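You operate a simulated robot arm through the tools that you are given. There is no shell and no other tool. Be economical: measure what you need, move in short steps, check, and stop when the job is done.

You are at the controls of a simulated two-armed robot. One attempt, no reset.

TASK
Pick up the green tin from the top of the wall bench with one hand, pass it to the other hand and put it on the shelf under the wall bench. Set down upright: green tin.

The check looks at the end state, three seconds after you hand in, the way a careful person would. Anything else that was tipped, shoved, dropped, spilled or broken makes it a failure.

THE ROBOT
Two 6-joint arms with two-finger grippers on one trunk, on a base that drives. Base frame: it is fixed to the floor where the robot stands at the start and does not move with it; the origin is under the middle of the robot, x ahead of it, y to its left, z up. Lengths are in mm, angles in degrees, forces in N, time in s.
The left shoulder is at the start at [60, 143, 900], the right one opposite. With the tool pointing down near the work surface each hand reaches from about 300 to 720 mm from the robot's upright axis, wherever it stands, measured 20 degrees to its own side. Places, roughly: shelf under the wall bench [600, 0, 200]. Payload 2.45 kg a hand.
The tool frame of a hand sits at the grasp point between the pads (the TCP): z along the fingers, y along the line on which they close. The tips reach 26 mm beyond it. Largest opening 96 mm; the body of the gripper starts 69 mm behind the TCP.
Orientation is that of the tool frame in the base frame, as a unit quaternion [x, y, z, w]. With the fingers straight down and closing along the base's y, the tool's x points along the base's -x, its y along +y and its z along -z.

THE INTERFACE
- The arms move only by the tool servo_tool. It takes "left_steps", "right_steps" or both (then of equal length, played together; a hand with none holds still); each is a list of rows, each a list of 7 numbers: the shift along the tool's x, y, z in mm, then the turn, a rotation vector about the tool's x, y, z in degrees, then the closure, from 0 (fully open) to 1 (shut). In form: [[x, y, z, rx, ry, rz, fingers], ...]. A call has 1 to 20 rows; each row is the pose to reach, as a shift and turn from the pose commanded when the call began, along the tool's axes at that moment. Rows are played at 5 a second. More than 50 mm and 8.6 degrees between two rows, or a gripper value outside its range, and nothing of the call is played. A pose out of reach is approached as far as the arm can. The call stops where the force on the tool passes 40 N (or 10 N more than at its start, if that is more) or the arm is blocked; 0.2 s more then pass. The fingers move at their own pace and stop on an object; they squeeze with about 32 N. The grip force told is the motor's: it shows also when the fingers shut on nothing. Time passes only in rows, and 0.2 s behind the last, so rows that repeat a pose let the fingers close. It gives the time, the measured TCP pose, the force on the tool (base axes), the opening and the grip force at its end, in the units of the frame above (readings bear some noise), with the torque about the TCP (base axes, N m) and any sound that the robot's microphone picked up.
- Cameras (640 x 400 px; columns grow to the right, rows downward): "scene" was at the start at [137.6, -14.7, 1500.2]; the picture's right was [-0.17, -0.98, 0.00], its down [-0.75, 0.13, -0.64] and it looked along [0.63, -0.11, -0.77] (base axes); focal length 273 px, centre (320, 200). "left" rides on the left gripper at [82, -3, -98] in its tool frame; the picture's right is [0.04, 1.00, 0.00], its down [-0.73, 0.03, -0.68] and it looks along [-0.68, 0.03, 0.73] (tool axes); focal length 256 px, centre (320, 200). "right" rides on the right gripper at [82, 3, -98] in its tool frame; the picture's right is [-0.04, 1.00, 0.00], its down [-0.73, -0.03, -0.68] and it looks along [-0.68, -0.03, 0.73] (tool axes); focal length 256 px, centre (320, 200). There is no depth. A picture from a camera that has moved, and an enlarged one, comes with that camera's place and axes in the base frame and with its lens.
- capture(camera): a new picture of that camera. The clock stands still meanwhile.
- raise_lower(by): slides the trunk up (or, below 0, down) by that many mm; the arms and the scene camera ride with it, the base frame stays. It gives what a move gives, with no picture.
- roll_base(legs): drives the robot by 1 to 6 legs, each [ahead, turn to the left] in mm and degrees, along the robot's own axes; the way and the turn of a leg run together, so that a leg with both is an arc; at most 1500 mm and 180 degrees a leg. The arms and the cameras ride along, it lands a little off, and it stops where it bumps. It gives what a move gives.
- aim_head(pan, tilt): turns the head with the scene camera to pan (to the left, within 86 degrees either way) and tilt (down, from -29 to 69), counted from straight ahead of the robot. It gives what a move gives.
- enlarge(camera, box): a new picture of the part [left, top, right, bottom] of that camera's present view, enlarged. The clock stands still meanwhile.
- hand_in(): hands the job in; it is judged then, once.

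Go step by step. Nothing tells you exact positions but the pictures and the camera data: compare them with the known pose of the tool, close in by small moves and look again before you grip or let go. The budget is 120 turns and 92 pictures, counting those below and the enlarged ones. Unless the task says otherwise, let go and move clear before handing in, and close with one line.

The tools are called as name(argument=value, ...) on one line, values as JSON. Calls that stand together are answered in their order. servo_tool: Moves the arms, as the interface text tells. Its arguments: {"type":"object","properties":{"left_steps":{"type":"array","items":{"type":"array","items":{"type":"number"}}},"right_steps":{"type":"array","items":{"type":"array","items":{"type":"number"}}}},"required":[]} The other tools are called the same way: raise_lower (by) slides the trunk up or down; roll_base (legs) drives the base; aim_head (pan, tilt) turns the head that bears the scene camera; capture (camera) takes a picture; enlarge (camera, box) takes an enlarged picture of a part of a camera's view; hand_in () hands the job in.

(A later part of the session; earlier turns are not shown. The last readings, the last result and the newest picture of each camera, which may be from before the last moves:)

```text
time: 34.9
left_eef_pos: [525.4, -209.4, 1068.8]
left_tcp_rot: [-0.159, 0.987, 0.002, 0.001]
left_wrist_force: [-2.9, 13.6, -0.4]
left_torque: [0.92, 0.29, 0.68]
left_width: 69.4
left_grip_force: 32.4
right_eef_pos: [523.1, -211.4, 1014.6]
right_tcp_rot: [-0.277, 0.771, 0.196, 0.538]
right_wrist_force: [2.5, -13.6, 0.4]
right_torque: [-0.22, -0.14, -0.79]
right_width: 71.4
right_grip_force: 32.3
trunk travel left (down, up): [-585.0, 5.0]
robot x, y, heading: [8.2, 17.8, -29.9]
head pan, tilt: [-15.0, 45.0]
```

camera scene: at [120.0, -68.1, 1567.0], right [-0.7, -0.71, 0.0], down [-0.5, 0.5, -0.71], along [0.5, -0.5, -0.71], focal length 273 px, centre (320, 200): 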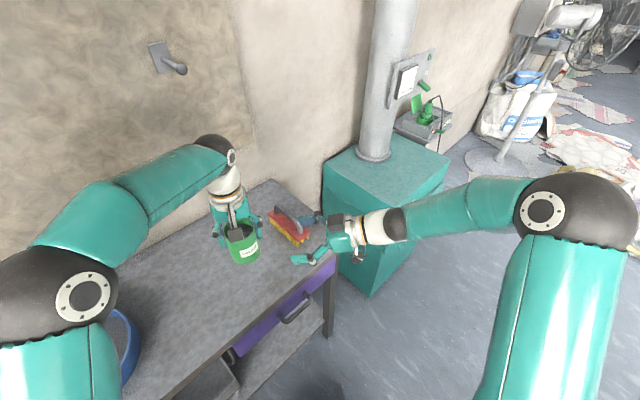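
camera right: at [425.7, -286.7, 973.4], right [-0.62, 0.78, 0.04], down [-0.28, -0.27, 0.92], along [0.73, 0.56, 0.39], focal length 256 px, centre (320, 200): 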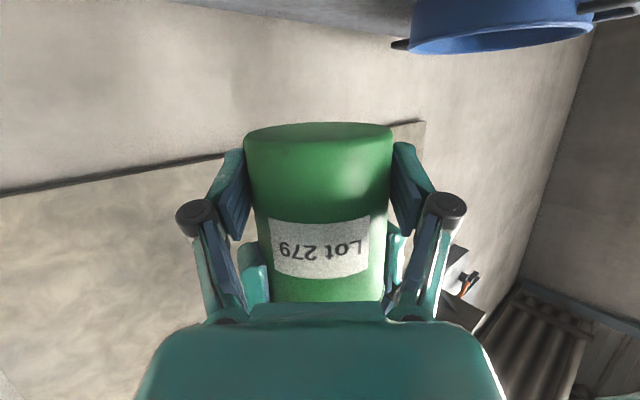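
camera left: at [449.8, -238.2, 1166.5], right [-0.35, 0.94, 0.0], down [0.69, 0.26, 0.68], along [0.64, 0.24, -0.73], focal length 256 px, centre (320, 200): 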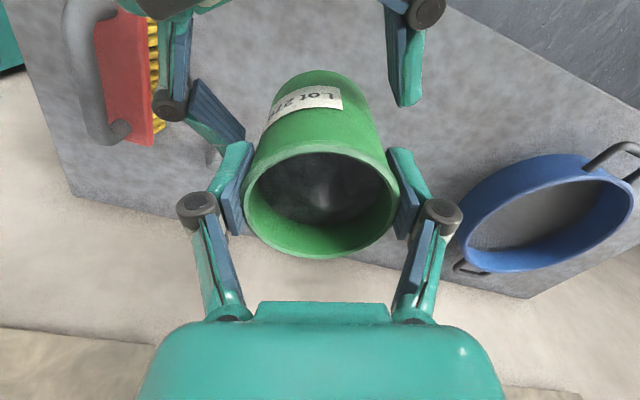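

The load is modest and hardly changes, so I'll open the left hand now while the right hand holds.

servo_tool(left_steps=[[0, 0, 0, 0, 0, 0, 0.28], [0, 0, 0, 0, 0, 0, 0.2], [0, 0, 0, 0, 0, 0, 0.1], [0, 0, 0, 0, 0, 0, 0.0], [0, 0, 0, 0, 0, 0, 0.0]])

enlarge(camera="scene", box=[180, 160, 380, 285])

capture(camera="left")

```text
time: 36.0
left_eef_pos: [525.8, -210.5, 1068.6]
left_tcp_rot: [-0.158, 0.987, 0.0, 0.001]
left_wrist_force: [-0.8, -0.6, -0.8]
left_torque: [0.01, 0.0, -0.01]
left_width: 96.1
left_grip_force: 0.1
right_eef_pos: [521.9, -212.1, 1016.5]
right_tcp_rot: [-0.276, 0.771, 0.195, 0.54]
right_wrist_force: [0.0, -0.3, -0.1]
right_torque: [0.01, 0.02, -0.02]
right_width: 71.1
right_grip_force: 31.9
trunk travel left (down, up): [-585.0, 5.0]
robot x, y, heading: [4.4, 19.7, -29.8]
head pan, tilt: [-15.0, 45.0]
```

```text
3.20 times, centred on (280, 222) of scene
camera zoom: at [120.6, -68.3, 1566.9], right [-0.7, -0.71, 0.0], down [-0.5, 0.5, -0.71], along [0.5, -0.5, -0.71], focal length 872 px, centre (448, 128)
```

zoom: 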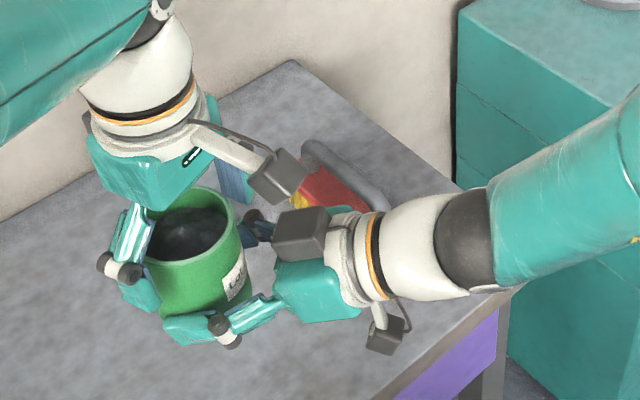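

```text
56 pictures are left
camera left: at [449.7, -238.3, 1166.7], right [-0.35, 0.94, 0.0], down [0.69, 0.26, 0.68], along [0.64, 0.24, -0.73], focal length 256 px, centre (320, 200)
```

left: 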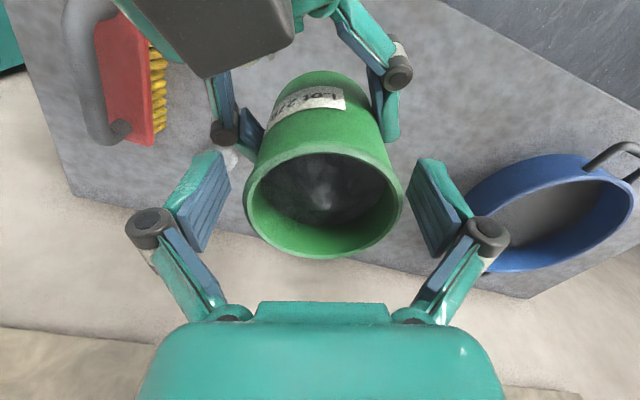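

The left hand has let go and the tin hasn't moved in the right hand. I'll lift the left hand slowly straight up.

servo_tool(left_steps=[[0, 0, -8, 0, 0, 0, 0], [0, 0, -20, 0, 0, 0, 0], [0, 0, -40, 0, 0, 0, 0], [0, 0, -70, 0, 0, 0, 0], [0, 0, -100, 0, 0, 0, 0], [0, 0, -120, 0, 0, 0, 0]])

capture(camera="scene")

capture(camera="left")

```text
time: 37.5
left_eef_pos: [525.7, -209.3, 1189.3]
left_tcp_rot: [-0.158, 0.987, 0.0, 0.001]
left_wrist_force: [-1.1, 0.1, 0.5]
left_torque: [0.01, 0.01, -0.01]
left_width: 95.8
left_grip_force: 0.1
right_eef_pos: [523.4, -212.8, 1016.4]
right_tcp_rot: [-0.277, 0.771, 0.195, 0.54]
right_wrist_force: [0.1, -1.2, 0.6]
right_torque: [-0.02, 0.01, 0.03]
right_width: 71.1
right_grip_force: 32.4
trunk travel left (down, up): [-585.0, 5.0]
robot x, y, heading: [8.4, 19.8, -29.9]
head pan, tilt: [-15.0, 45.0]
```

```text
55 pictures are left
camera scene: at [120.4, -68.4, 1566.9], right [-0.7, -0.71, 0.0], down [-0.5, 0.5, -0.71], along [0.5, -0.5, -0.71], focal length 273 px, centre (320, 200)
```

scene: 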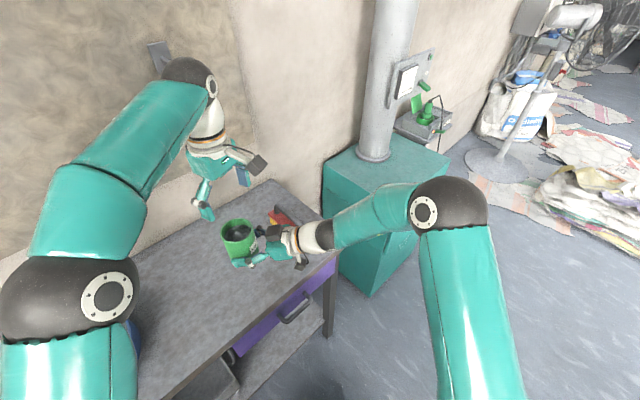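

```text
54 pictures are left
camera left: at [449.7, -238.4, 1287.0], right [-0.35, 0.94, 0.0], down [0.69, 0.26, 0.68], along [0.64, 0.24, -0.73], focal length 256 px, centre (320, 200)
```

left: 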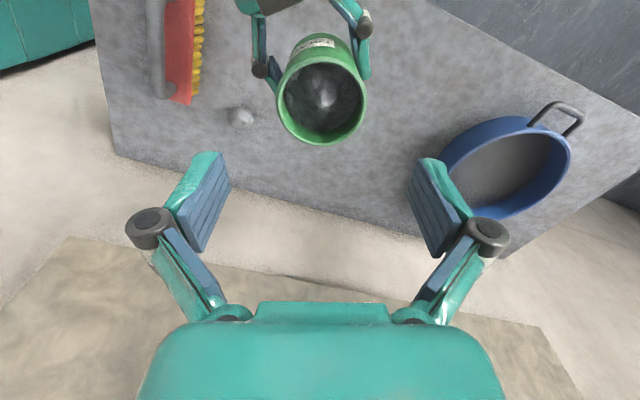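

The right hand holds the tin securely. Before I reverse, I'll check the floor beside and behind the robot.

aim_head(pan=-86, tilt=50)

capture(camera="scene")

aim_head(pan=86, tilt=50)

capture(camera="scene")

```text
time: 38.9
left_eef_pos: [526.0, -209.2, 1188.8]
left_tcp_rot: [-0.157, 0.988, 0.0, 0.001]
left_wrist_force: [0.3, -0.1, 0.5]
left_torque: [0.02, -0.02, 0.01]
left_width: 95.8
left_grip_force: 0.0
right_eef_pos: [523.1, -212.7, 1015.2]
right_tcp_rot: [-0.277, 0.771, 0.196, 0.54]
right_wrist_force: [-0.7, -0.2, 0.0]
right_torque: [0.0, 0.05, -0.04]
right_width: 71.2
right_grip_force: 31.3
trunk travel left (down, up): [-585.0, 5.0]
robot x, y, heading: [8.3, 22.9, -29.8]
head pan, tilt: [-85.9, 50.0]
```

```text
53 pictures are left
camera scene: at [29.5, -80.4, 1560.1], right [-0.9, 0.43, 0.0], down [0.33, 0.69, -0.64], along [-0.28, -0.58, -0.77], focal length 273 px, centre (320, 200)
```

scene: 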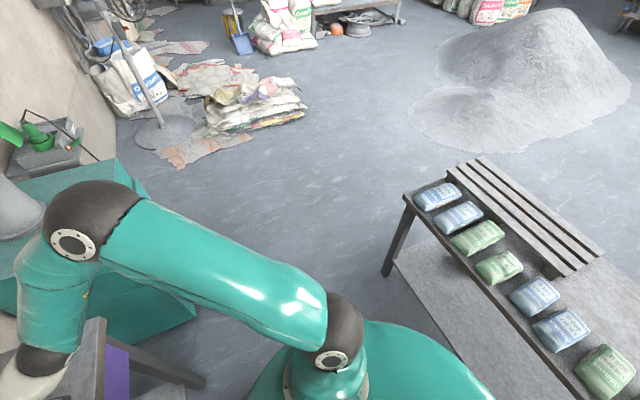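

```text
time: 41.5
left_eef_pos: [525.7, -209.8, 1187.8]
left_tcp_rot: [-0.159, 0.987, 0.001, 0.001]
left_wrist_force: [0.2, -0.4, 0.4]
left_torque: [-0.02, 0.02, 0.01]
left_width: 96.1
left_grip_force: 0.0
right_eef_pos: [522.9, -213.0, 1017.0]
right_tcp_rot: [-0.276, 0.771, 0.195, 0.539]
right_wrist_force: [0.1, 0.3, 0.5]
right_torque: [-0.07, 0.0, 0.0]
right_width: 71.0
right_grip_force: 31.6
trunk travel left (down, up): [-585.0, 5.0]
robot x, y, heading: [8.0, 21.2, -30.0]
head pan, tilt: [85.9, 50.0]
```

```text
52 pictures are left
camera scene: at [105.8, 53.0, 1560.1], right [0.83, -0.56, 0.0], down [-0.43, -0.64, -0.64], along [0.36, 0.53, -0.77], focal length 273 px, centre (320, 200)
```

scene: 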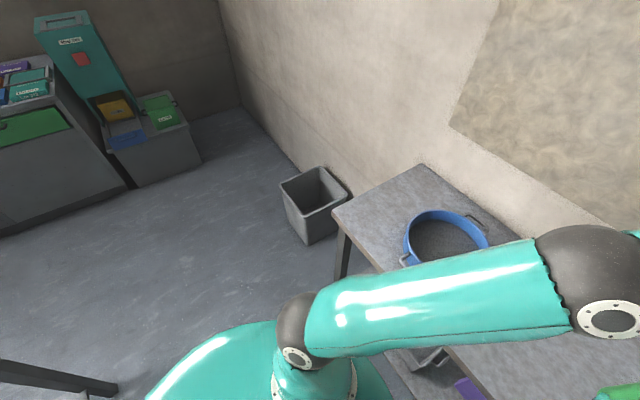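

There's a second table with bags behind the robot, so I need the base's outline against it before I reverse. I'll look steeply down on that side.

aim_head(pan=-86, tilt=69)

capture(camera="scene")

aim_head(pan=86, tilt=69)

capture(camera="scene")

```text
time: 44.1
left_eef_pos: [526.1, -209.1, 1189.1]
left_tcp_rot: [-0.159, 0.987, 0.0, 0.001]
left_wrist_force: [-1.4, -0.5, 0.4]
left_torque: [-0.02, -0.02, 0.0]
left_width: 96.1
left_grip_force: 0.1
right_eef_pos: [522.3, -213.1, 1015.7]
right_tcp_rot: [-0.277, 0.771, 0.195, 0.539]
right_wrist_force: [-0.1, 0.6, 0.1]
right_torque: [-0.01, 0.03, -0.03]
right_width: 71.2
right_grip_force: 32.0
trunk travel left (down, up): [-585.0, 5.0]
robot x, y, heading: [8.4, 22.8, -29.9]
head pan, tilt: [-85.9, 68.8]
```

```text
51 pictures are left
camera scene: at [38.6, -61.4, 1538.1], right [-0.9, 0.43, 0.0], down [0.4, 0.84, -0.36], along [-0.16, -0.33, -0.93], focal length 273 px, centre (320, 200)
```

scene: 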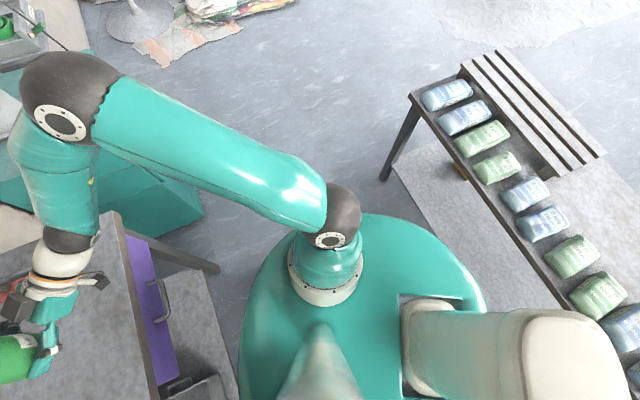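

```text
time: 46.7
left_eef_pos: [526.2, -210.1, 1188.1]
left_tcp_rot: [-0.158, 0.988, 0.0, 0.001]
left_wrist_force: [-0.2, -0.4, 0.1]
left_torque: [0.03, 0.0, 0.02]
left_width: 96.2
left_grip_force: 0.1
right_eef_pos: [522.5, -212.4, 1015.4]
right_tcp_rot: [-0.277, 0.771, 0.196, 0.539]
right_wrist_force: [0.5, -0.6, 0.1]
right_torque: [-0.03, 0.02, -0.02]
right_width: 71.0
right_grip_force: 31.9
trunk travel left (down, up): [-585.0, 5.0]
robot x, y, heading: [8.6, 22.7, -29.8]
head pan, tilt: [85.9, 68.8]
```

```text
50 pictures are left
camera scene: at [94.0, 35.5, 1538.1], right [0.83, -0.56, 0.0], down [-0.52, -0.77, -0.36], along [0.2, 0.3, -0.93], focal length 273 px, centre (320, 200)
```

scene: 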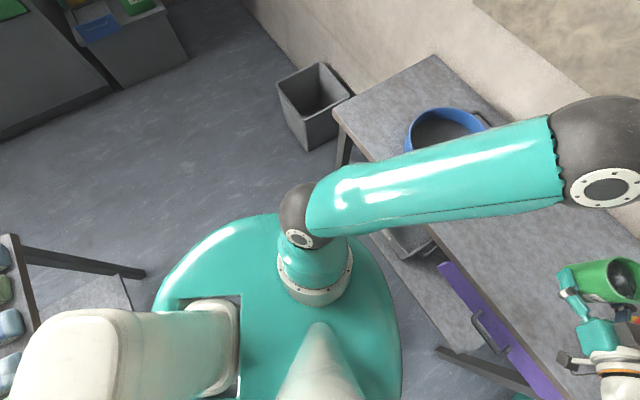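

The robot's rear column leaves little room to back up. Instead I'll tuck both hands in close, turn right so the tin hangs in front of the bench, lower the trunk, then turn left to sweep the tin in under the bench. First I'll tuck the hands.

servo_tool(right_steps=[[8, -2, -23, 1.9, 0, 0.7, 0.6], [17, -5, -45, 3.8, 0, 1.4, 0.6], [25, -7, -68, 5.6, 0, 2.1, 0.6], [33, -9, -91, 7.5, 0, 2.8, 0.6], [42, -12, -114, 9.4, 0, 3.5, 0.6], [50, -14, -136, 11.3, 0, 4.1, 0.6], [59, -16, -159, 13.2, 0, 4.8, 0.6], [67, -18, -182, 15, 0, 5.5, 0.6], [75, -21, -204, 16.9, 0, 6.2, 0.6], [84, -23, -227, 18.8, 0, 6.9, 0.6]], left_steps=[[8, 28, 0, 0, 0, 4.5, 0], [15, 56, 0, 0, 0, 9, 0], [23, 84, 0, 0, 0, 13.5, 0], [31, 112, 0, 0, 0, 18, 0], [38, 140, 0, 0, 0, 22.5, 0], [46, 168, 0, 0, 0, 27, 0], [53, 196, 0, 0, 0, 31.5, 0], [61, 224, 0, 0, 0, 36, 0], [69, 252, 0, 0, 0, 40.5, 0], [76, 280, 0, 0, 0, 45, 0]])

aim_head(pan=0, tilt=55)

capture(camera="scene")

```text
time: 48.9
left_eef_pos: [362.6, 35.0, 1190.5]
left_tcp_rot: [0.232, 0.973, 0.001, 0.001]
left_wrist_force: [-0.1, 0.3, -0.1]
left_torque: [0.0, -0.01, 0.01]
left_width: 96.2
left_grip_force: 0.0
right_eef_pos: [348.9, -384.7, 1015.1]
right_tcp_rot: [-0.138, 0.808, 0.097, 0.565]
right_wrist_force: [0.6, -0.1, 0.0]
right_torque: [-0.01, 0.03, 0.0]
right_width: 71.2
right_grip_force: 31.5
trunk travel left (down, up): [-585.0, 5.0]
robot x, y, heading: [6.2, 24.5, -29.7]
head pan, tilt: [85.9, 68.8]
```

```text
time: 50.5
left_eef_pos: [364.7, 32.6, 1189.3]
left_tcp_rot: [0.232, 0.973, 0.001, 0.001]
left_wrist_force: [-0.4, -0.3, 0.1]
left_torque: [-0.02, 0.0, 0.02]
left_width: 96.1
left_grip_force: 0.1
right_eef_pos: [350.1, -385.3, 1014.1]
right_tcp_rot: [-0.138, 0.808, 0.098, 0.565]
right_wrist_force: [0.3, -0.8, 0.9]
right_torque: [-0.01, 0.02, -0.01]
right_width: 71.0
right_grip_force: 31.2
trunk travel left (down, up): [-585.0, 5.0]
robot x, y, heading: [9.2, 21.7, -29.8]
head pan, tilt: [0.0, 55.0]
```

```text
49 pictures are left
camera scene: at [124.9, -46.6, 1553.5], right [-0.5, -0.87, 0.0], down [-0.71, 0.41, -0.57], along [0.5, -0.28, -0.82], focal length 273 px, centre (320, 200)
```

scene: 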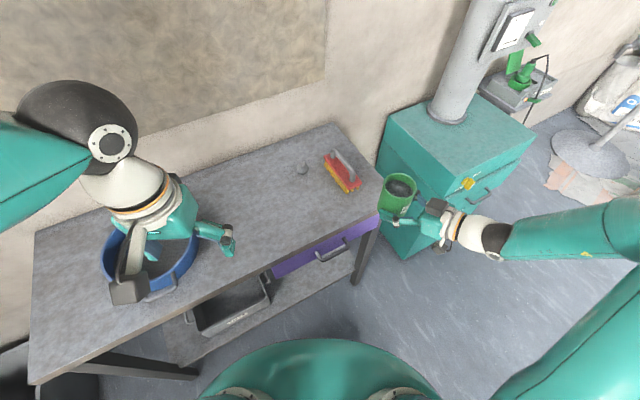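

The left forearm seems to stick out to the left. I'll check where its elbow is before turning and lowering.

aim_head(pan=70, tilt=60)

capture(camera="scene")

```text
time: 51.9
left_eef_pos: [364.4, 32.9, 1189.4]
left_tcp_rot: [0.232, 0.973, 0.001, 0.0]
left_wrist_force: [-0.8, 0.3, 0.5]
left_torque: [-0.02, 0.03, 0.0]
left_width: 96.0
left_grip_force: 0.0
right_eef_pos: [349.0, -385.6, 1013.3]
right_tcp_rot: [-0.138, 0.808, 0.098, 0.565]
right_wrist_force: [-0.4, 0.4, -0.3]
right_torque: [0.01, -0.01, -0.01]
right_width: 71.1
right_grip_force: 31.8
trunk travel left (down, up): [-585.0, 5.0]
robot x, y, heading: [6.8, 25.0, -29.8]
head pan, tilt: [70.0, 60.0]
```

```text
48 pictures are left
camera scene: at [113.2, 32.2, 1547.5], right [0.65, -0.76, 0.0], down [-0.66, -0.56, -0.5], along [0.38, 0.32, -0.87], focal length 273 px, centre (320, 200)
```

scene: 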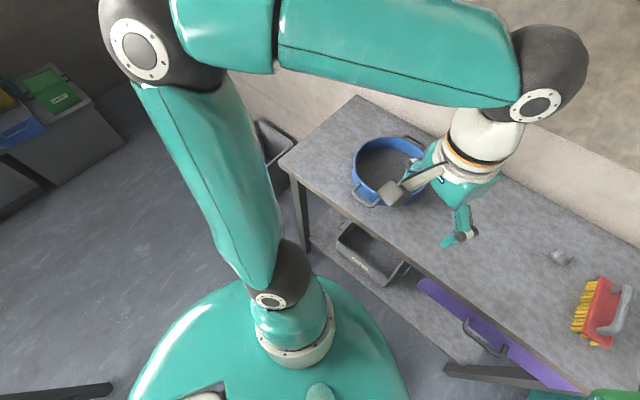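

The left elbow stays within about 480 mm of the robot's axis, so it clears the bench edge if the hand is tucked a bit more. I'll tuck it 40 mm and then turn about 12° further right.

servo_tool(left_steps=[[20, 0, 0, 0, 0, 0, 0], [40, 0, 0, 0, 0, 0, 0]])

roll_base(legs=[[0, -12]])

aim_head(pan=0, tilt=60)

capture(camera="scene")

```text
time: 52.5
left_eef_pos: [328.3, 52.2, 1188.8]
left_tcp_rot: [0.231, 0.973, 0.001, 0.001]
left_wrist_force: [0.6, -1.2, 0.0]
left_torque: [0.01, -0.03, -0.02]
left_width: 96.1
left_grip_force: 0.0
right_eef_pos: [349.5, -384.6, 1013.8]
right_tcp_rot: [-0.138, 0.808, 0.098, 0.564]
right_wrist_force: [0.0, 0.1, 0.5]
right_torque: [0.02, 0.0, 0.02]
right_width: 71.0
right_grip_force: 31.7
trunk travel left (down, up): [-585.0, 5.0]
robot x, y, heading: [6.9, 17.6, -29.9]
head pan, tilt: [70.0, 60.0]
```

```text
time: 53.7
left_eef_pos: [325.8, -15.0, 1188.4]
left_tcp_rot: [0.333, 0.943, 0.0, 0.0]
left_wrist_force: [0.1, 0.3, 0.3]
left_torque: [0.01, -0.06, 0.0]
left_width: 96.1
left_grip_force: 0.0
right_eef_pos: [255.2, -447.0, 1013.9]
right_tcp_rot: [-0.052, 0.818, 0.038, 0.572]
right_wrist_force: [0.2, -0.8, -0.3]
right_torque: [-0.01, 0.05, -0.03]
right_width: 71.0
right_grip_force: 31.7
trunk travel left (down, up): [-585.0, 5.0]
robot x, y, heading: [14.3, 27.5, -41.9]
head pan, tilt: [70.0, 60.0]
```

```text
time: 55.1
left_eef_pos: [327.4, -15.0, 1188.5]
left_tcp_rot: [0.333, 0.943, 0.0, 0.001]
left_wrist_force: [-0.3, -0.6, -0.3]
left_torque: [0.01, 0.01, -0.02]
left_width: 95.9
left_grip_force: 0.1
right_eef_pos: [255.7, -447.8, 1014.0]
right_tcp_rot: [-0.052, 0.818, 0.037, 0.572]
right_wrist_force: [0.4, -0.5, 0.1]
right_torque: [0.0, 0.04, -0.01]
right_width: 71.2
right_grip_force: 32.0
trunk travel left (down, up): [-585.0, 5.0]
robot x, y, heading: [12.3, 27.7, -41.7]
head pan, tilt: [0.0, 60.0]
```

```text
47 pictures are left
camera scene: at [108.3, -60.4, 1547.5], right [-0.67, -0.74, 0.0], down [-0.65, 0.58, -0.5], along [0.37, -0.33, -0.87], focal length 273 px, centre (320, 200)
```

scene: 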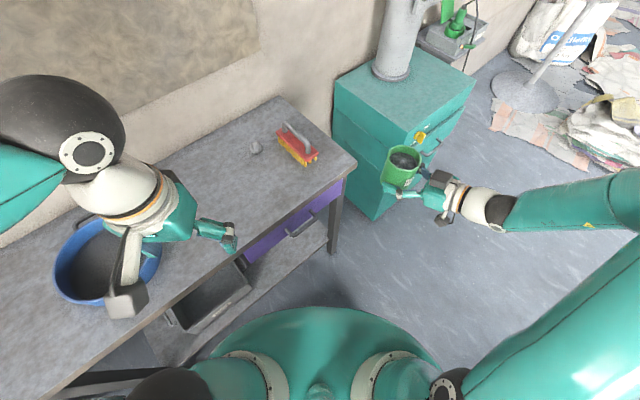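

The tin hangs in front of the bench at about [255, -447], and both arms stay clear of the bench edge (x≈444). I'll lower the trunk in two stages.

raise_lower(by=-240)

capture(camera="scene")

```text
time: 57.6
left_eef_pos: [327.2, -15.9, 949.6]
left_tcp_rot: [0.333, 0.943, 0.001, 0.001]
left_wrist_force: [-1.7, -0.8, 0.5]
left_torque: [-0.01, 0.02, 0.02]
left_width: 96.2
left_grip_force: 0.1
right_eef_pos: [255.9, -448.7, 775.2]
right_tcp_rot: [-0.052, 0.818, 0.038, 0.572]
right_wrist_force: [0.1, -0.2, 0.1]
right_torque: [0.02, 0.02, -0.01]
right_width: 71.2
right_grip_force: 32.2
trunk travel left (down, up): [-345.0, 245.0]
robot x, y, heading: [11.7, 29.1, -42.0]
head pan, tilt: [0.0, 60.0]
```

```text
46 pictures are left
camera scene: at [108.2, -60.2, 1307.5], right [-0.67, -0.74, 0.0], down [-0.64, 0.58, -0.5], along [0.37, -0.33, -0.87], focal length 273 px, centre (320, 200)
```

scene: 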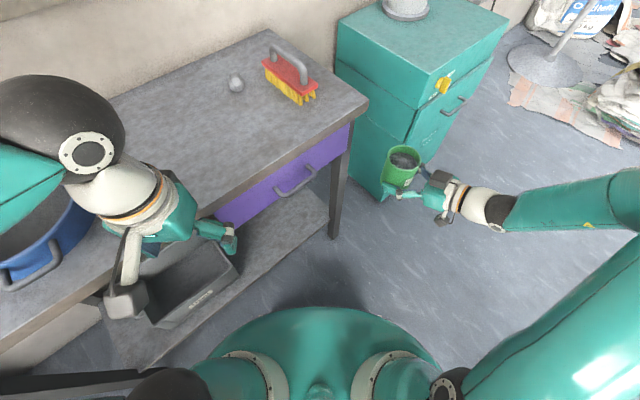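

There's still clearance, so I'll lower the rest.

raise_lower(by=-120)

aim_head(pan=60, tilt=50)

capture(camera="scene")

```text
time: 59.1
left_eef_pos: [327.4, -15.1, 829.0]
left_tcp_rot: [0.333, 0.943, 0.0, 0.001]
left_wrist_force: [-0.1, -0.4, 0.2]
left_torque: [0.01, -0.01, 0.01]
left_width: 95.8
left_grip_force: 0.3
right_eef_pos: [255.5, -448.2, 655.0]
right_tcp_rot: [-0.053, 0.818, 0.038, 0.571]
right_wrist_force: [0.3, -0.7, -0.4]
right_torque: [-0.04, 0.02, -0.02]
right_width: 71.2
right_grip_force: 32.1
trunk travel left (down, up): [-225.0, 365.0]
robot x, y, heading: [13.1, 29.4, -42.1]
head pan, tilt: [0.0, 60.0]
```

```text
time: 60.4
left_eef_pos: [327.1, -16.4, 828.6]
left_tcp_rot: [0.333, 0.943, 0.001, 0.001]
left_wrist_force: [-0.2, -0.5, -0.2]
left_torque: [0.03, -0.07, 0.0]
left_width: 95.9
left_grip_force: 0.1
right_eef_pos: [255.7, -448.1, 654.9]
right_tcp_rot: [-0.052, 0.818, 0.038, 0.572]
right_wrist_force: [-0.4, -0.1, 0.1]
right_torque: [-0.01, 0.04, 0.01]
right_width: 71.0
right_grip_force: 31.9
trunk travel left (down, up): [-225.0, 365.0]
robot x, y, heading: [14.8, 27.5, -42.0]
head pan, tilt: [60.0, 50.0]
```

```text
45 pictures are left
camera scene: at [131.8, 8.1, 1200.1], right [0.31, -0.95, 0.0], down [-0.73, -0.24, -0.64], along [0.61, 0.2, -0.77], focal length 273 px, centre (320, 200)
```

scene: 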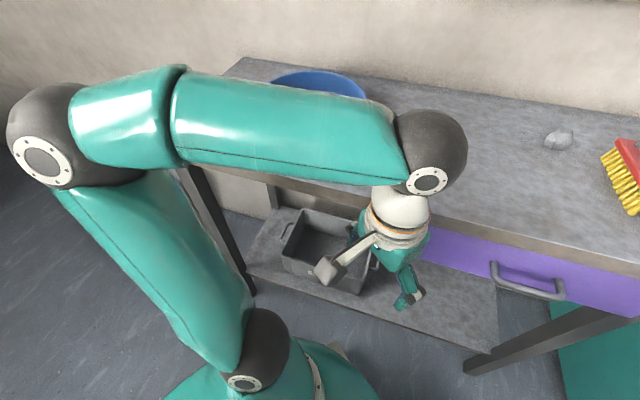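

Everything is clear. I'll lower 60 more, then bring the right hand itself down to just above shelf height.

raise_lower(by=-60)

```text
time: 61.4
left_eef_pos: [326.8, -15.1, 768.5]
left_tcp_rot: [0.333, 0.943, 0.0, 0.001]
left_wrist_force: [-0.6, 0.3, 0.0]
left_torque: [0.01, 0.03, 0.03]
left_width: 96.1
left_grip_force: 0.1
right_eef_pos: [255.7, -447.4, 594.6]
right_tcp_rot: [-0.052, 0.818, 0.038, 0.571]
right_wrist_force: [-0.2, -0.7, 0.4]
right_torque: [0.01, 0.03, -0.01]
right_width: 71.1
right_grip_force: 32.1
trunk travel left (down, up): [-165.0, 425.0]
robot x, y, heading: [12.1, 29.4, -42.0]
head pan, tilt: [60.0, 50.0]
```

servo_tool(right_steps=[[33, 0, 12, 0, 0, 0, 0.6], [67, 0, 24.5, 0, 0, 0, 0.6], [100, 0, 36.5, 0, 0, 0, 0.6], [133, 0, 49, 0, 0, 0, 0.6], [167, 0, 61, 0, 0, 0, 0.6], [200, 0, 73, 0, 0, 0, 0.6], [233, 0, 85.5, 0, 0, 0, 0.6], [267, -1, 98, 0, 0, 0, 0.6]])

aim_head(pan=0, tilt=45)

capture(camera="scene")

capture(camera="right")

```text
time: 63.2
left_eef_pos: [327.5, -16.3, 769.0]
left_tcp_rot: [0.333, 0.943, 0.0, 0.001]
left_wrist_force: [-0.5, 0.1, 0.1]
left_torque: [-0.03, 0.0, 0.02]
left_width: 95.9
left_grip_force: 0.0
right_eef_pos: [268.9, -507.7, 299.1]
right_tcp_rot: [-0.054, 0.817, 0.051, 0.571]
right_wrist_force: [0.3, -0.9, 0.2]
right_torque: [-0.02, 0.06, 0.05]
right_width: 71.0
right_grip_force: 32.2
right hand out of reach, approached as far as the arm can: row 2, 3, 4, 5, 6, 7, 8
trunk travel left (down, up): [-165.0, 425.0]
robot x, y, heading: [11.9, 24.8, -41.9]
head pan, tilt: [60.0, 50.0]
```

```text
time: 64.5
left_eef_pos: [327.5, -15.0, 768.5]
left_tcp_rot: [0.332, 0.943, 0.001, 0.002]
left_wrist_force: [0.2, 0.1, 0.1]
left_torque: [0.0, 0.0, 0.0]
left_width: 96.0
left_grip_force: 0.0
right_eef_pos: [269.5, -506.9, 299.3]
right_tcp_rot: [-0.053, 0.817, 0.051, 0.571]
right_wrist_force: [-0.3, 0.0, 0.2]
right_torque: [-0.04, 0.05, 0.01]
right_width: 71.1
right_grip_force: 32.2
trunk travel left (down, up): [-165.0, 425.0]
robot x, y, heading: [12.1, 22.9, -41.7]
head pan, tilt: [0.0, 45.0]
```

```text
44 pictures are left
camera scene: at [119.2, -70.0, 1146.9], right [-0.67, -0.74, 0.0], down [-0.53, 0.47, -0.71], along [0.53, -0.47, -0.71], focal length 273 px, centre (320, 200)
```

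scene: 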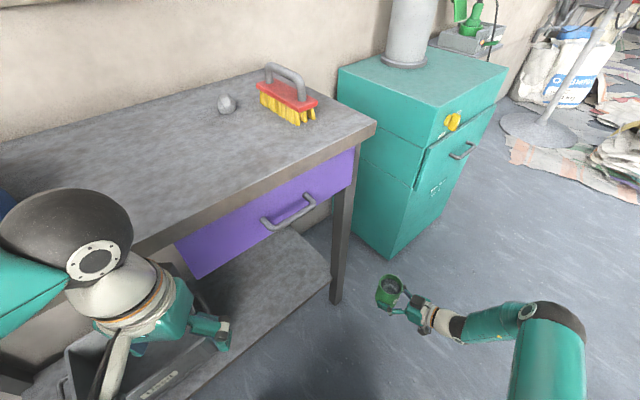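

```text
43 pictures are left
camera right: at [147.9, -520.6, 258.2], right [-0.13, 0.99, 0.06], down [-0.37, -0.11, 0.92], along [0.92, 0.1, 0.38], focal length 256 px, centre (320, 200)
```

right: 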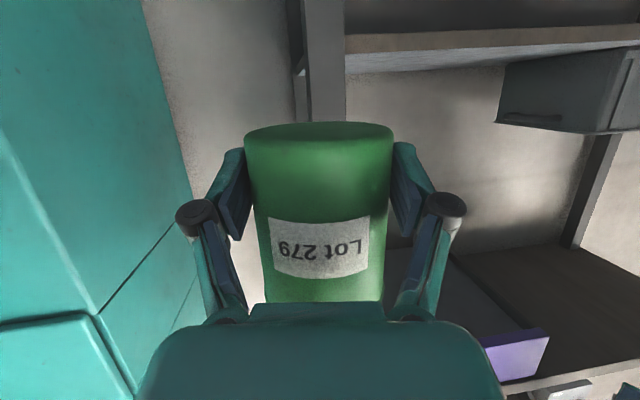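

The arm can't fold that low, so it drifted outward and would pass too near the bench leg. I'll return the hand to its previous good pose and let the trunk do the lowering.

servo_tool(right_steps=[[-34, 4, -13, 0.1, 0, 0, 0.6], [-69, 10, -26, 0.3, 0, -0.1, 0.6], [-103, 18, -39, 0.5, 0, -0.2, 0.6], [-137, 27, -52, 0.7, 0.1, -0.3, 0.6], [-171, 37, -65, 0.9, 0.1, -0.5, 0.6], [-205, 48, -78, 1.1, 0.1, -0.6, 0.6], [-240, 58, -91, 1.3, 0.1, -0.7, 0.6], [-274, 67.7, -104.7, 1.3, 0.15, -0.75, 0.6], [-274, 67.7, -104.7, 1.3, 0.15, -0.75, 0.6]])

raise_lower(by=-80)

aim_head(pan=60, tilt=45)

capture(camera="scene")

```text
time: 66.5
left_eef_pos: [327.1, -15.2, 769.1]
left_tcp_rot: [0.334, 0.943, 0.001, 0.001]
left_wrist_force: [0.3, -0.5, 0.8]
left_torque: [0.02, 0.03, -0.04]
left_width: 96.1
left_grip_force: 0.1
right_eef_pos: [255.7, -443.2, 597.0]
right_tcp_rot: [-0.051, 0.819, 0.025, 0.571]
right_wrist_force: [-0.6, -0.2, 0.4]
right_torque: [0.0, 0.05, -0.02]
right_width: 71.2
right_grip_force: 31.9
right hand out of reach, approached as far as the arm can: row 1, 2, 3, 4, 5, 6
trunk travel left (down, up): [-165.0, 425.0]
robot x, y, heading: [14.9, 26.9, -41.9]
head pan, tilt: [0.0, 45.0]
```

```text
time: 67.7
left_eef_pos: [327.2, -15.8, 689.9]
left_tcp_rot: [0.333, 0.943, 0.001, 0.001]
left_wrist_force: [0.9, -0.3, 0.0]
left_torque: [0.0, 0.0, -0.01]
left_width: 95.9
left_grip_force: 0.1
right_eef_pos: [255.4, -444.0, 516.3]
right_tcp_rot: [-0.051, 0.818, 0.025, 0.572]
right_wrist_force: [0.1, -0.4, 0.1]
right_torque: [-0.03, 0.03, 0.01]
right_width: 71.3
right_grip_force: 32.3
trunk travel left (down, up): [-85.0, 505.0]
robot x, y, heading: [11.1, 27.8, -41.8]
head pan, tilt: [0.0, 45.0]
```

```text
time: 69.0
left_eef_pos: [326.7, -15.7, 689.2]
left_tcp_rot: [0.332, 0.943, 0.001, 0.0]
left_wrist_force: [-0.2, -0.6, -0.5]
left_torque: [0.01, 0.0, 0.0]
left_width: 96.2
left_grip_force: 0.1
right_eef_pos: [255.2, -444.6, 516.5]
right_tcp_rot: [-0.052, 0.818, 0.025, 0.572]
right_wrist_force: [0.1, -0.6, 0.0]
right_torque: [-0.02, 0.0, -0.02]
right_width: 71.3
right_grip_force: 32.1
trunk travel left (down, up): [-85.0, 505.0]
robot x, y, heading: [10.6, 25.9, -41.9]
head pan, tilt: [60.0, 45.0]
```

```text
42 pictures are left
camera scene: at [135.8, 9.5, 1067.0], right [0.31, -0.95, 0.0], down [-0.67, -0.22, -0.71], along [0.67, 0.22, -0.71], focal length 273 px, centre (320, 200)
```

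scene: 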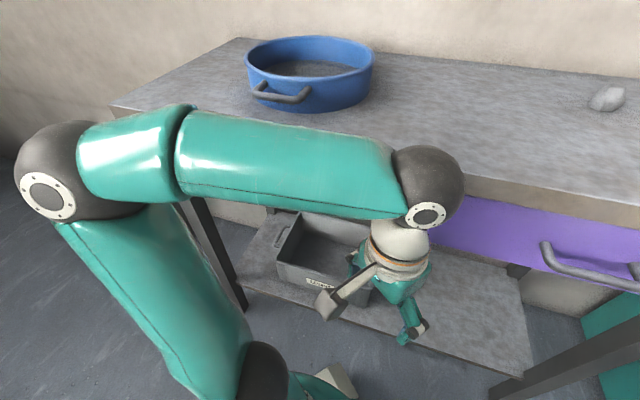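

Still clear. I'll lower the last 80, level the tin, and then sweep left in two parts.

raise_lower(by=-80)

servo_tool(right_steps=[[0, 0, 0, 0, 0, 1.2, 0.6], [0, 0, 0, 0, 0, 1.2, 0.6]])

roll_base(legs=[[0, 12]])

aim_head(pan=-10, tilt=50)

capture(camera="scene")

```text
time: 70.2
left_eef_pos: [327.1, -15.4, 609.6]
left_tcp_rot: [0.333, 0.943, 0.001, 0.001]
left_wrist_force: [-0.4, -0.3, 0.2]
left_torque: [-0.04, -0.01, -0.01]
left_width: 95.7
left_grip_force: 0.0
right_eef_pos: [254.7, -443.8, 436.7]
right_tcp_rot: [-0.051, 0.819, 0.025, 0.572]
right_wrist_force: [0.3, 0.5, 0.4]
right_torque: [-0.03, 0.06, 0.03]
right_width: 71.1
right_grip_force: 32.1
trunk travel left (down, up): [-5.0, 585.0]
robot x, y, heading: [11.9, 26.6, -41.7]
head pan, tilt: [60.0, 45.0]
```

```text
time: 70.8
left_eef_pos: [326.6, -14.2, 608.9]
left_tcp_rot: [0.333, 0.943, 0.001, 0.001]
left_wrist_force: [0.5, 0.3, -0.2]
left_torque: [0.06, 0.01, -0.01]
left_width: 95.9
left_grip_force: 0.0
right_eef_pos: [255.5, -443.1, 436.8]
right_tcp_rot: [-0.043, 0.819, 0.032, 0.571]
right_wrist_force: [-0.3, -0.9, -0.7]
right_torque: [-0.02, 0.04, 0.04]
right_width: 71.2
right_grip_force: 32.4
trunk travel left (down, up): [-5.0, 585.0]
robot x, y, heading: [10.2, 29.1, -42.0]
head pan, tilt: [60.0, 45.0]
```

```text
time: 72.0
left_eef_pos: [331.2, 51.2, 609.9]
left_tcp_rot: [0.23, 0.973, 0.0, 0.002]
left_wrist_force: [-0.3, 0.0, 0.2]
left_torque: [0.02, -0.02, 0.02]
left_width: 96.2
left_grip_force: 0.0
right_eef_pos: [351.1, -382.0, 437.2]
right_tcp_rot: [-0.131, 0.809, 0.093, 0.565]
right_wrist_force: [0.7, -0.4, 0.1]
right_torque: [0.02, 0.04, 0.01]
right_width: 70.8
right_grip_force: 32.3
trunk travel left (down, up): [-5.0, 585.0]
robot x, y, heading: [11.7, 22.0, -29.5]
head pan, tilt: [60.0, 45.0]
```

```text
time: 73.4
left_eef_pos: [330.6, 52.8, 610.5]
left_tcp_rot: [0.23, 0.973, 0.001, 0.001]
left_wrist_force: [0.2, -0.4, 0.4]
left_torque: [-0.04, 0.01, -0.03]
left_width: 95.8
left_grip_force: 0.1
right_eef_pos: [351.3, -381.8, 437.9]
right_tcp_rot: [-0.13, 0.81, 0.093, 0.564]
right_wrist_force: [0.6, 0.1, -0.6]
right_torque: [-0.07, 0.0, 0.02]
right_width: 70.8
right_grip_force: 31.8
trunk travel left (down, up): [-5.0, 585.0]
robot x, y, heading: [11.9, 17.9, -29.5]
head pan, tilt: [-10.0, 50.0]
```

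```text
41 pictures are left
camera scene: at [124.0, -61.0, 980.0], right [-0.64, -0.77, 0.0], down [-0.59, 0.49, -0.64], along [0.5, -0.41, -0.77], focal length 273 px, centre (320, 200)
```

scene: 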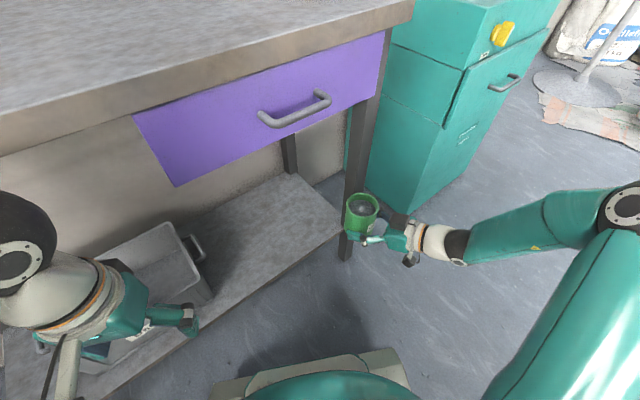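

There's a good view now: the tin is in front of the shelf, left of the leg and well below the drawer. I'll keep turning left.

roll_base(legs=[[0, 14]])

capture(camera="scene")

```text
time: 74.8
left_eef_pos: [314.1, 128.1, 610.0]
left_tcp_rot: [0.108, 0.994, 0.001, 0.001]
left_wrist_force: [0.1, -0.1, 0.0]
left_torque: [-0.03, -0.02, 0.01]
left_width: 95.9
left_grip_force: 0.1
right_eef_pos: [442.6, -286.9, 438.0]
right_tcp_rot: [-0.229, 0.788, 0.161, 0.549]
right_wrist_force: [0.2, -0.3, 0.0]
right_torque: [0.0, 0.01, 0.01]
right_width: 71.3
right_grip_force: 32.3
trunk travel left (down, up): [-5.0, 585.0]
robot x, y, heading: [10.4, 11.0, -15.5]
head pan, tilt: [-10.0, 50.0]
```

```text
40 pictures are left
camera scene: at [139.6, -39.4, 980.0], right [-0.43, -0.9, 0.0], down [-0.69, 0.33, -0.64], along [0.58, -0.27, -0.77], focal length 273 px, centre (320, 200)
```

scene: 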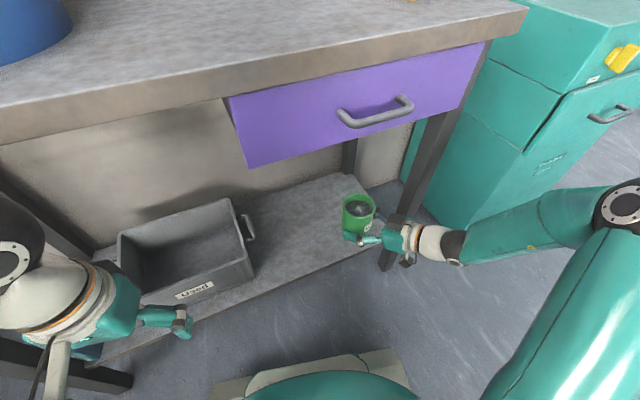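

roll_base(legs=[[0, 12]])

capture(camera="scene")

capture(camera="right")

```text
time: 76.0
left_eef_pos: [283.8, 190.1, 609.3]
left_tcp_rot: [0.002, 1.0, 0.0, 0.001]
left_wrist_force: [0.5, 0.2, -0.1]
left_torque: [0.0, -0.03, 0.02]
left_width: 96.1
left_grip_force: 0.1
right_eef_pos: [495.4, -188.9, 437.8]
right_tcp_rot: [-0.311, 0.759, 0.219, 0.528]
right_wrist_force: [-0.2, -0.3, -1.0]
right_torque: [-0.02, 0.03, -0.01]
right_width: 71.1
right_grip_force: 32.0
trunk travel left (down, up): [-5.0, 585.0]
robot x, y, heading: [9.2, 5.4, -3.1]
head pan, tilt: [-10.0, 50.0]
```

```text
39 pictures are left
camera scene: at [147.0, -18.3, 980.0], right [-0.23, -0.97, 0.0], down [-0.75, 0.17, -0.64], along [0.63, -0.15, -0.77], focal length 273 px, centre (320, 200)
```

scene: 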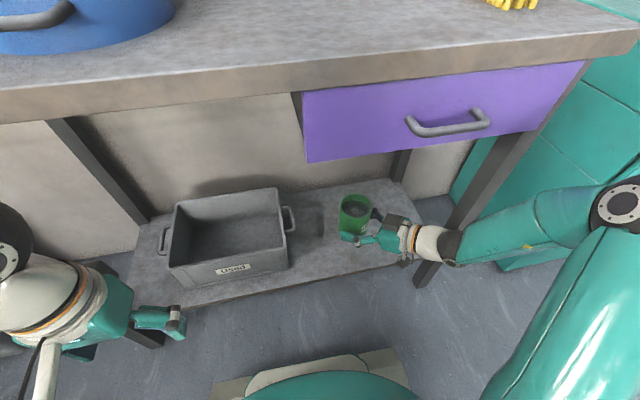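

```text
38 pictures are left
camera right: at [406.1, -272.0, 395.5], right [-0.69, 0.72, 0.04], down [-0.25, -0.29, 0.92], along [0.68, 0.63, 0.38], focal length 256 px, centre (320, 200)
```

right: 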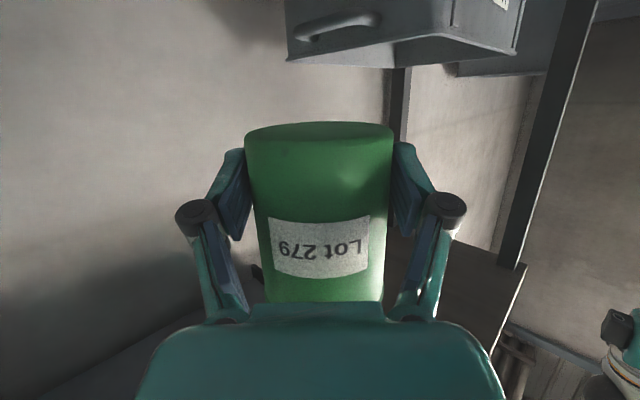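

The tin is under the bench now. To leave more room for the wrist and camera stalk at the shelf edge, I'll turn back a little (heading about -19) and reach in from there.

roll_base(legs=[[0, -16]])

```text
time: 77.4
left_eef_pos: [321.7, 107.9, 611.2]
left_tcp_rot: [0.141, 0.99, 0.001, 0.0]
left_wrist_force: [-0.7, -0.3, 0.1]
left_torque: [-0.01, 0.0, 0.0]
left_width: 96.0
left_grip_force: 0.1
right_eef_pos: [420.4, -314.7, 437.6]
right_tcp_rot: [-0.202, 0.794, 0.143, 0.554]
right_wrist_force: [0.1, 0.1, -0.1]
right_torque: [-0.02, -0.01, -0.01]
right_width: 71.1
right_grip_force: 32.1
trunk travel left (down, up): [-5.0, 585.0]
robot x, y, heading: [10.4, 14.6, -18.9]
head pan, tilt: [-10.0, 50.0]
```

servo_tool(right_steps=[[10, -5, 25, 0, 0, 0, 0.6], [20, -10, 50, 0, 0, 0, 0.6], [30, -16, 75, 0, 0, 0, 0.6], [40, -21, 100, 0, 0, 0, 0.6], [50, -26, 125, 0, 0, 0, 0.6], [60, -31.5, 148.5, 0, 0, 0, 0.6], [60, -31.5, 148.5, 0, 0, 0, 0.6]])

aim_head(pan=-12, tilt=45)

capture(camera="scene")

capture(camera="right")

```text
time: 79.0
left_eef_pos: [322.2, 107.8, 611.2]
left_tcp_rot: [0.141, 0.99, 0.001, -0.001]
left_wrist_force: [0.0, -0.7, -0.2]
left_torque: [0.04, 0.01, -0.02]
left_width: 96.3
left_grip_force: 0.1
right_eef_pos: [547.4, -294.1, 335.0]
right_tcp_rot: [-0.202, 0.795, 0.145, 0.552]
right_wrist_force: [0.1, 0.6, 0.0]
right_torque: [0.0, 0.03, -0.02]
right_width: 71.1
right_grip_force: 32.1
right hand out of reach, approached as far as the arm can: row 2, 3, 4, 5, 6, 7
trunk travel left (down, up): [-5.0, 585.0]
robot x, y, heading: [12.6, 15.4, -18.9]
head pan, tilt: [-10.0, 50.0]
```

```text
time: 79.7
left_eef_pos: [323.5, 107.9, 610.3]
left_tcp_rot: [0.141, 0.99, 0.002, 0.0]
left_wrist_force: [0.7, 0.8, -0.1]
left_torque: [-0.02, 0.01, -0.03]
left_width: 96.2
left_grip_force: 0.1
right_eef_pos: [546.7, -294.7, 334.6]
right_tcp_rot: [-0.203, 0.795, 0.146, 0.553]
right_wrist_force: [-0.5, 0.5, -0.4]
right_torque: [-0.02, 0.03, 0.01]
right_width: 71.0
right_grip_force: 31.3
trunk travel left (down, up): [-5.0, 585.0]
robot x, y, heading: [11.8, 10.8, -19.1]
head pan, tilt: [-12.0, 45.0]
```

```text
37 pictures are left
camera scene: at [139.7, -49.7, 986.9], right [-0.52, -0.86, 0.0], down [-0.61, 0.36, -0.71], along [0.61, -0.36, -0.71], focal length 273 px, centre (320, 200)
```

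scene: 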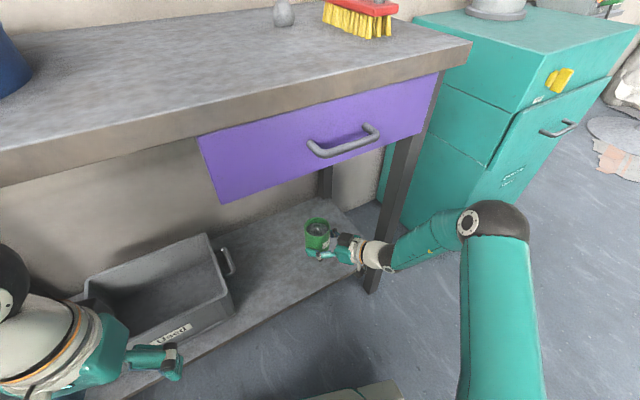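

```text
36 pictures are left
camera right: at [439.0, -349.2, 292.9], right [-0.47, 0.88, 0.05], down [-0.32, -0.22, 0.92], along [0.82, 0.42, 0.38], focal length 256 px, centre (320, 200)
```

right: 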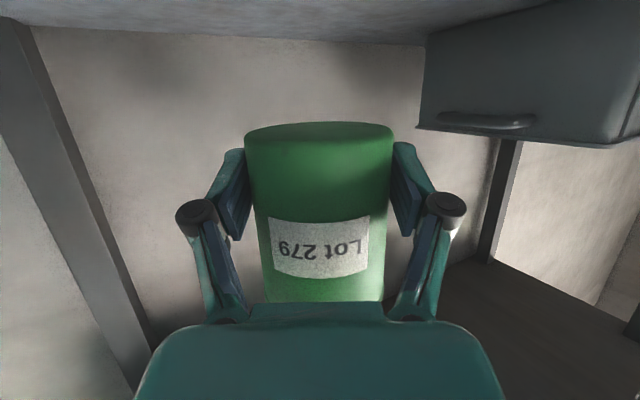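

The tin is over the shelf at about [547, -294]. The shelf's front edge is near x≈475, and the right camera box would come close to it, so I'll back the base 12 mm and enlarge the view.

roll_base(legs=[[-12, 0]])

enlarge(camera="scene", box=[230, 180, 430, 305])

```text
time: 80.5
left_eef_pos: [311.2, 112.5, 610.7]
left_tcp_rot: [0.142, 0.99, 0.001, 0.0]
left_wrist_force: [0.3, 0.2, -0.3]
left_torque: [0.02, -0.03, -0.06]
left_width: 96.2
left_grip_force: 0.0
right_eef_pos: [536.9, -289.4, 334.6]
right_tcp_rot: [-0.203, 0.795, 0.146, 0.553]
right_wrist_force: [0.8, -0.1, 0.6]
right_torque: [-0.03, 0.01, 0.0]
right_width: 71.2
right_grip_force: 32.0
trunk travel left (down, up): [-5.0, 585.0]
robot x, y, heading: [-0.4, 17.1, -18.9]
head pan, tilt: [-12.0, 45.0]
```

```text
3.20 times, centred on (330, 242) of scene
camera zoom: at [128.6, -45.9, 986.9], right [-0.52, -0.86, 0.0], down [-0.61, 0.36, -0.71], along [0.61, -0.36, -0.71], focal length 872 px, centre (288, 64)
```

zoom: 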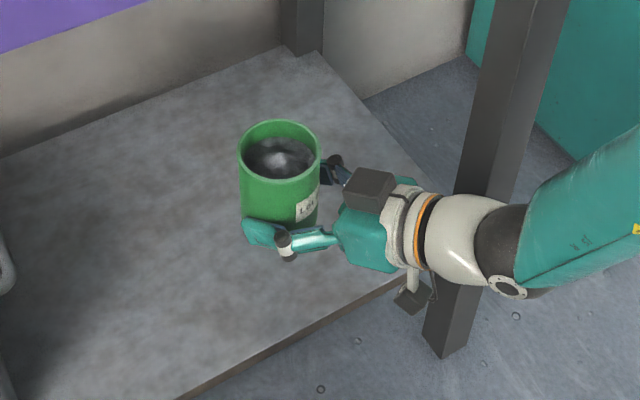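

The camera stalk stays in front of the shelf edge and the leg is clear. I'll lower most of the way.

servo_tool(right_steps=[[18, 0, 6.5, 0, 0, 0, 0.6], [35, 0, 13, 0, 0, 0, 0.6], [52, 0, 19, 0, 0, 0, 0.6], [66, 0, 24, 0, 0, 0, 0.6], [66, 0, 24, 0, 0, 0, 0.6]])

enlarge(camera="scene", box=[230, 180, 430, 305])

capture(camera="right")

```text
time: 81.7
left_eef_pos: [311.3, 112.5, 611.6]
left_tcp_rot: [0.14, 0.99, 0.0, 0.0]
left_wrist_force: [-0.5, 0.6, -0.6]
left_torque: [0.01, 0.01, -0.03]
left_width: 95.6
left_grip_force: 0.0
right_eef_pos: [547.7, -301.9, 268.2]
right_tcp_rot: [-0.203, 0.795, 0.149, 0.551]
right_wrist_force: [-0.6, 0.0, 0.4]
right_torque: [-0.04, 0.03, -0.01]
right_width: 70.9
right_grip_force: 32.3
right hand out of reach, approached as far as the arm can: row 1, 2, 3, 4, 5
trunk travel left (down, up): [-5.0, 585.0]
robot x, y, heading: [4.3, 18.4, -18.8]
head pan, tilt: [-12.0, 45.0]
```

```text
3.20 times, centred on (330, 242) of scene
camera zoom: at [128.6, -45.8, 986.9], right [-0.52, -0.86, 0.0], down [-0.61, 0.36, -0.71], along [0.61, -0.36, -0.71], focal length 872 px, centre (288, 64)
```

zoom: 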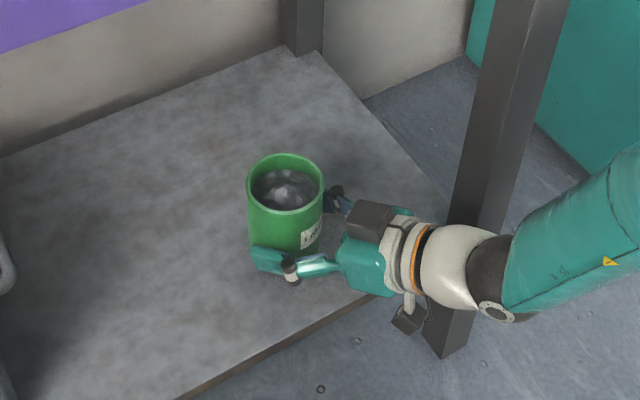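

```text
33 pictures are left
camera right: at [438.2, -357.6, 226.5], right [-0.48, 0.88, 0.05], down [-0.31, -0.22, 0.92], along [0.82, 0.42, 0.38], focal length 256 px, centre (320, 200)
```

right: 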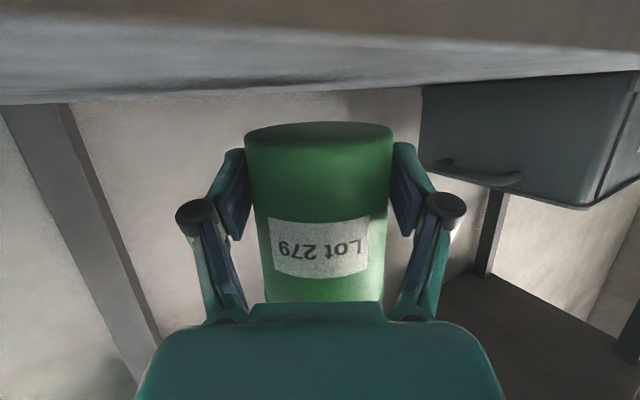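

The tin's bottom is about 10 mm above the shelf, and the arm drifted about 11 mm outward as it came down. I'll back the base 8 mm, take out the slight roll, and then lower in small steps, watching the force.

roll_base(legs=[[-8, 0]])

servo_tool(right_steps=[[2.8, 0, 1, 0, 0, -0.3, 0.6], [5.6, 0, 2, 0, 0, -0.6, 0.6], [5.6, 0, 2, 0, 0, -0.6, 0.6]])

enlarge(camera="scene", box=[290, 210, 390, 272])

capture(camera="right")

```text
time: 82.4
left_eef_pos: [303.9, 113.8, 612.6]
left_tcp_rot: [0.141, 0.99, 0.001, 0.0]
left_wrist_force: [0.9, 0.5, -0.4]
left_torque: [-0.02, 0.02, 0.03]
left_width: 95.8
left_grip_force: 0.0
right_eef_pos: [539.7, -299.3, 267.8]
right_tcp_rot: [-0.204, 0.795, 0.15, 0.55]
right_wrist_force: [-0.9, -1.0, 0.1]
right_torque: [0.03, 0.06, -0.02]
right_width: 71.2
right_grip_force: 31.8
trunk travel left (down, up): [-5.0, 585.0]
robot x, y, heading: [-9.4, 18.1, -18.9]
head pan, tilt: [-12.0, 45.0]
```

```text
time: 83.2
left_eef_pos: [303.6, 115.4, 611.1]
left_tcp_rot: [0.141, 0.99, 0.001, 0.0]
left_wrist_force: [0.3, -0.1, 0.1]
left_torque: [0.0, 0.03, 0.03]
left_width: 96.1
left_grip_force: 0.1
right_eef_pos: [537.6, -300.0, 262.4]
right_tcp_rot: [-0.207, 0.795, 0.148, 0.55]
right_wrist_force: [0.0, 0.1, 0.3]
right_torque: [-0.01, 0.02, -0.03]
right_width: 71.0
right_grip_force: 31.9
trunk travel left (down, up): [-5.0, 585.0]
robot x, y, heading: [-9.0, 22.1, -19.1]
head pan, tilt: [-12.0, 45.0]
```

```text
6.40 times, centred on (340, 241) of scene
camera zoom: at [121.0, -43.2, 986.9], right [-0.52, -0.86, 0.0], down [-0.61, 0.36, -0.71], along [0.61, -0.36, -0.71], focal length 1745 px, centre (192, -62)
```

zoom: 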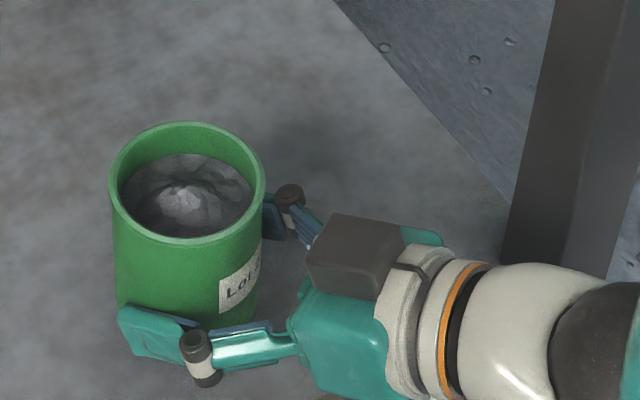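

```text
31 pictures are left
camera right: at [431.3, -357.0, 221.3], right [-0.48, 0.88, 0.05], down [-0.31, -0.22, 0.92], along [0.82, 0.43, 0.38], focal length 256 px, centre (320, 200)
```

right: 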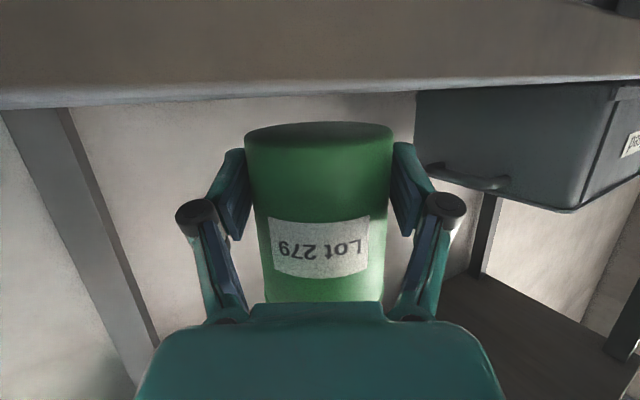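

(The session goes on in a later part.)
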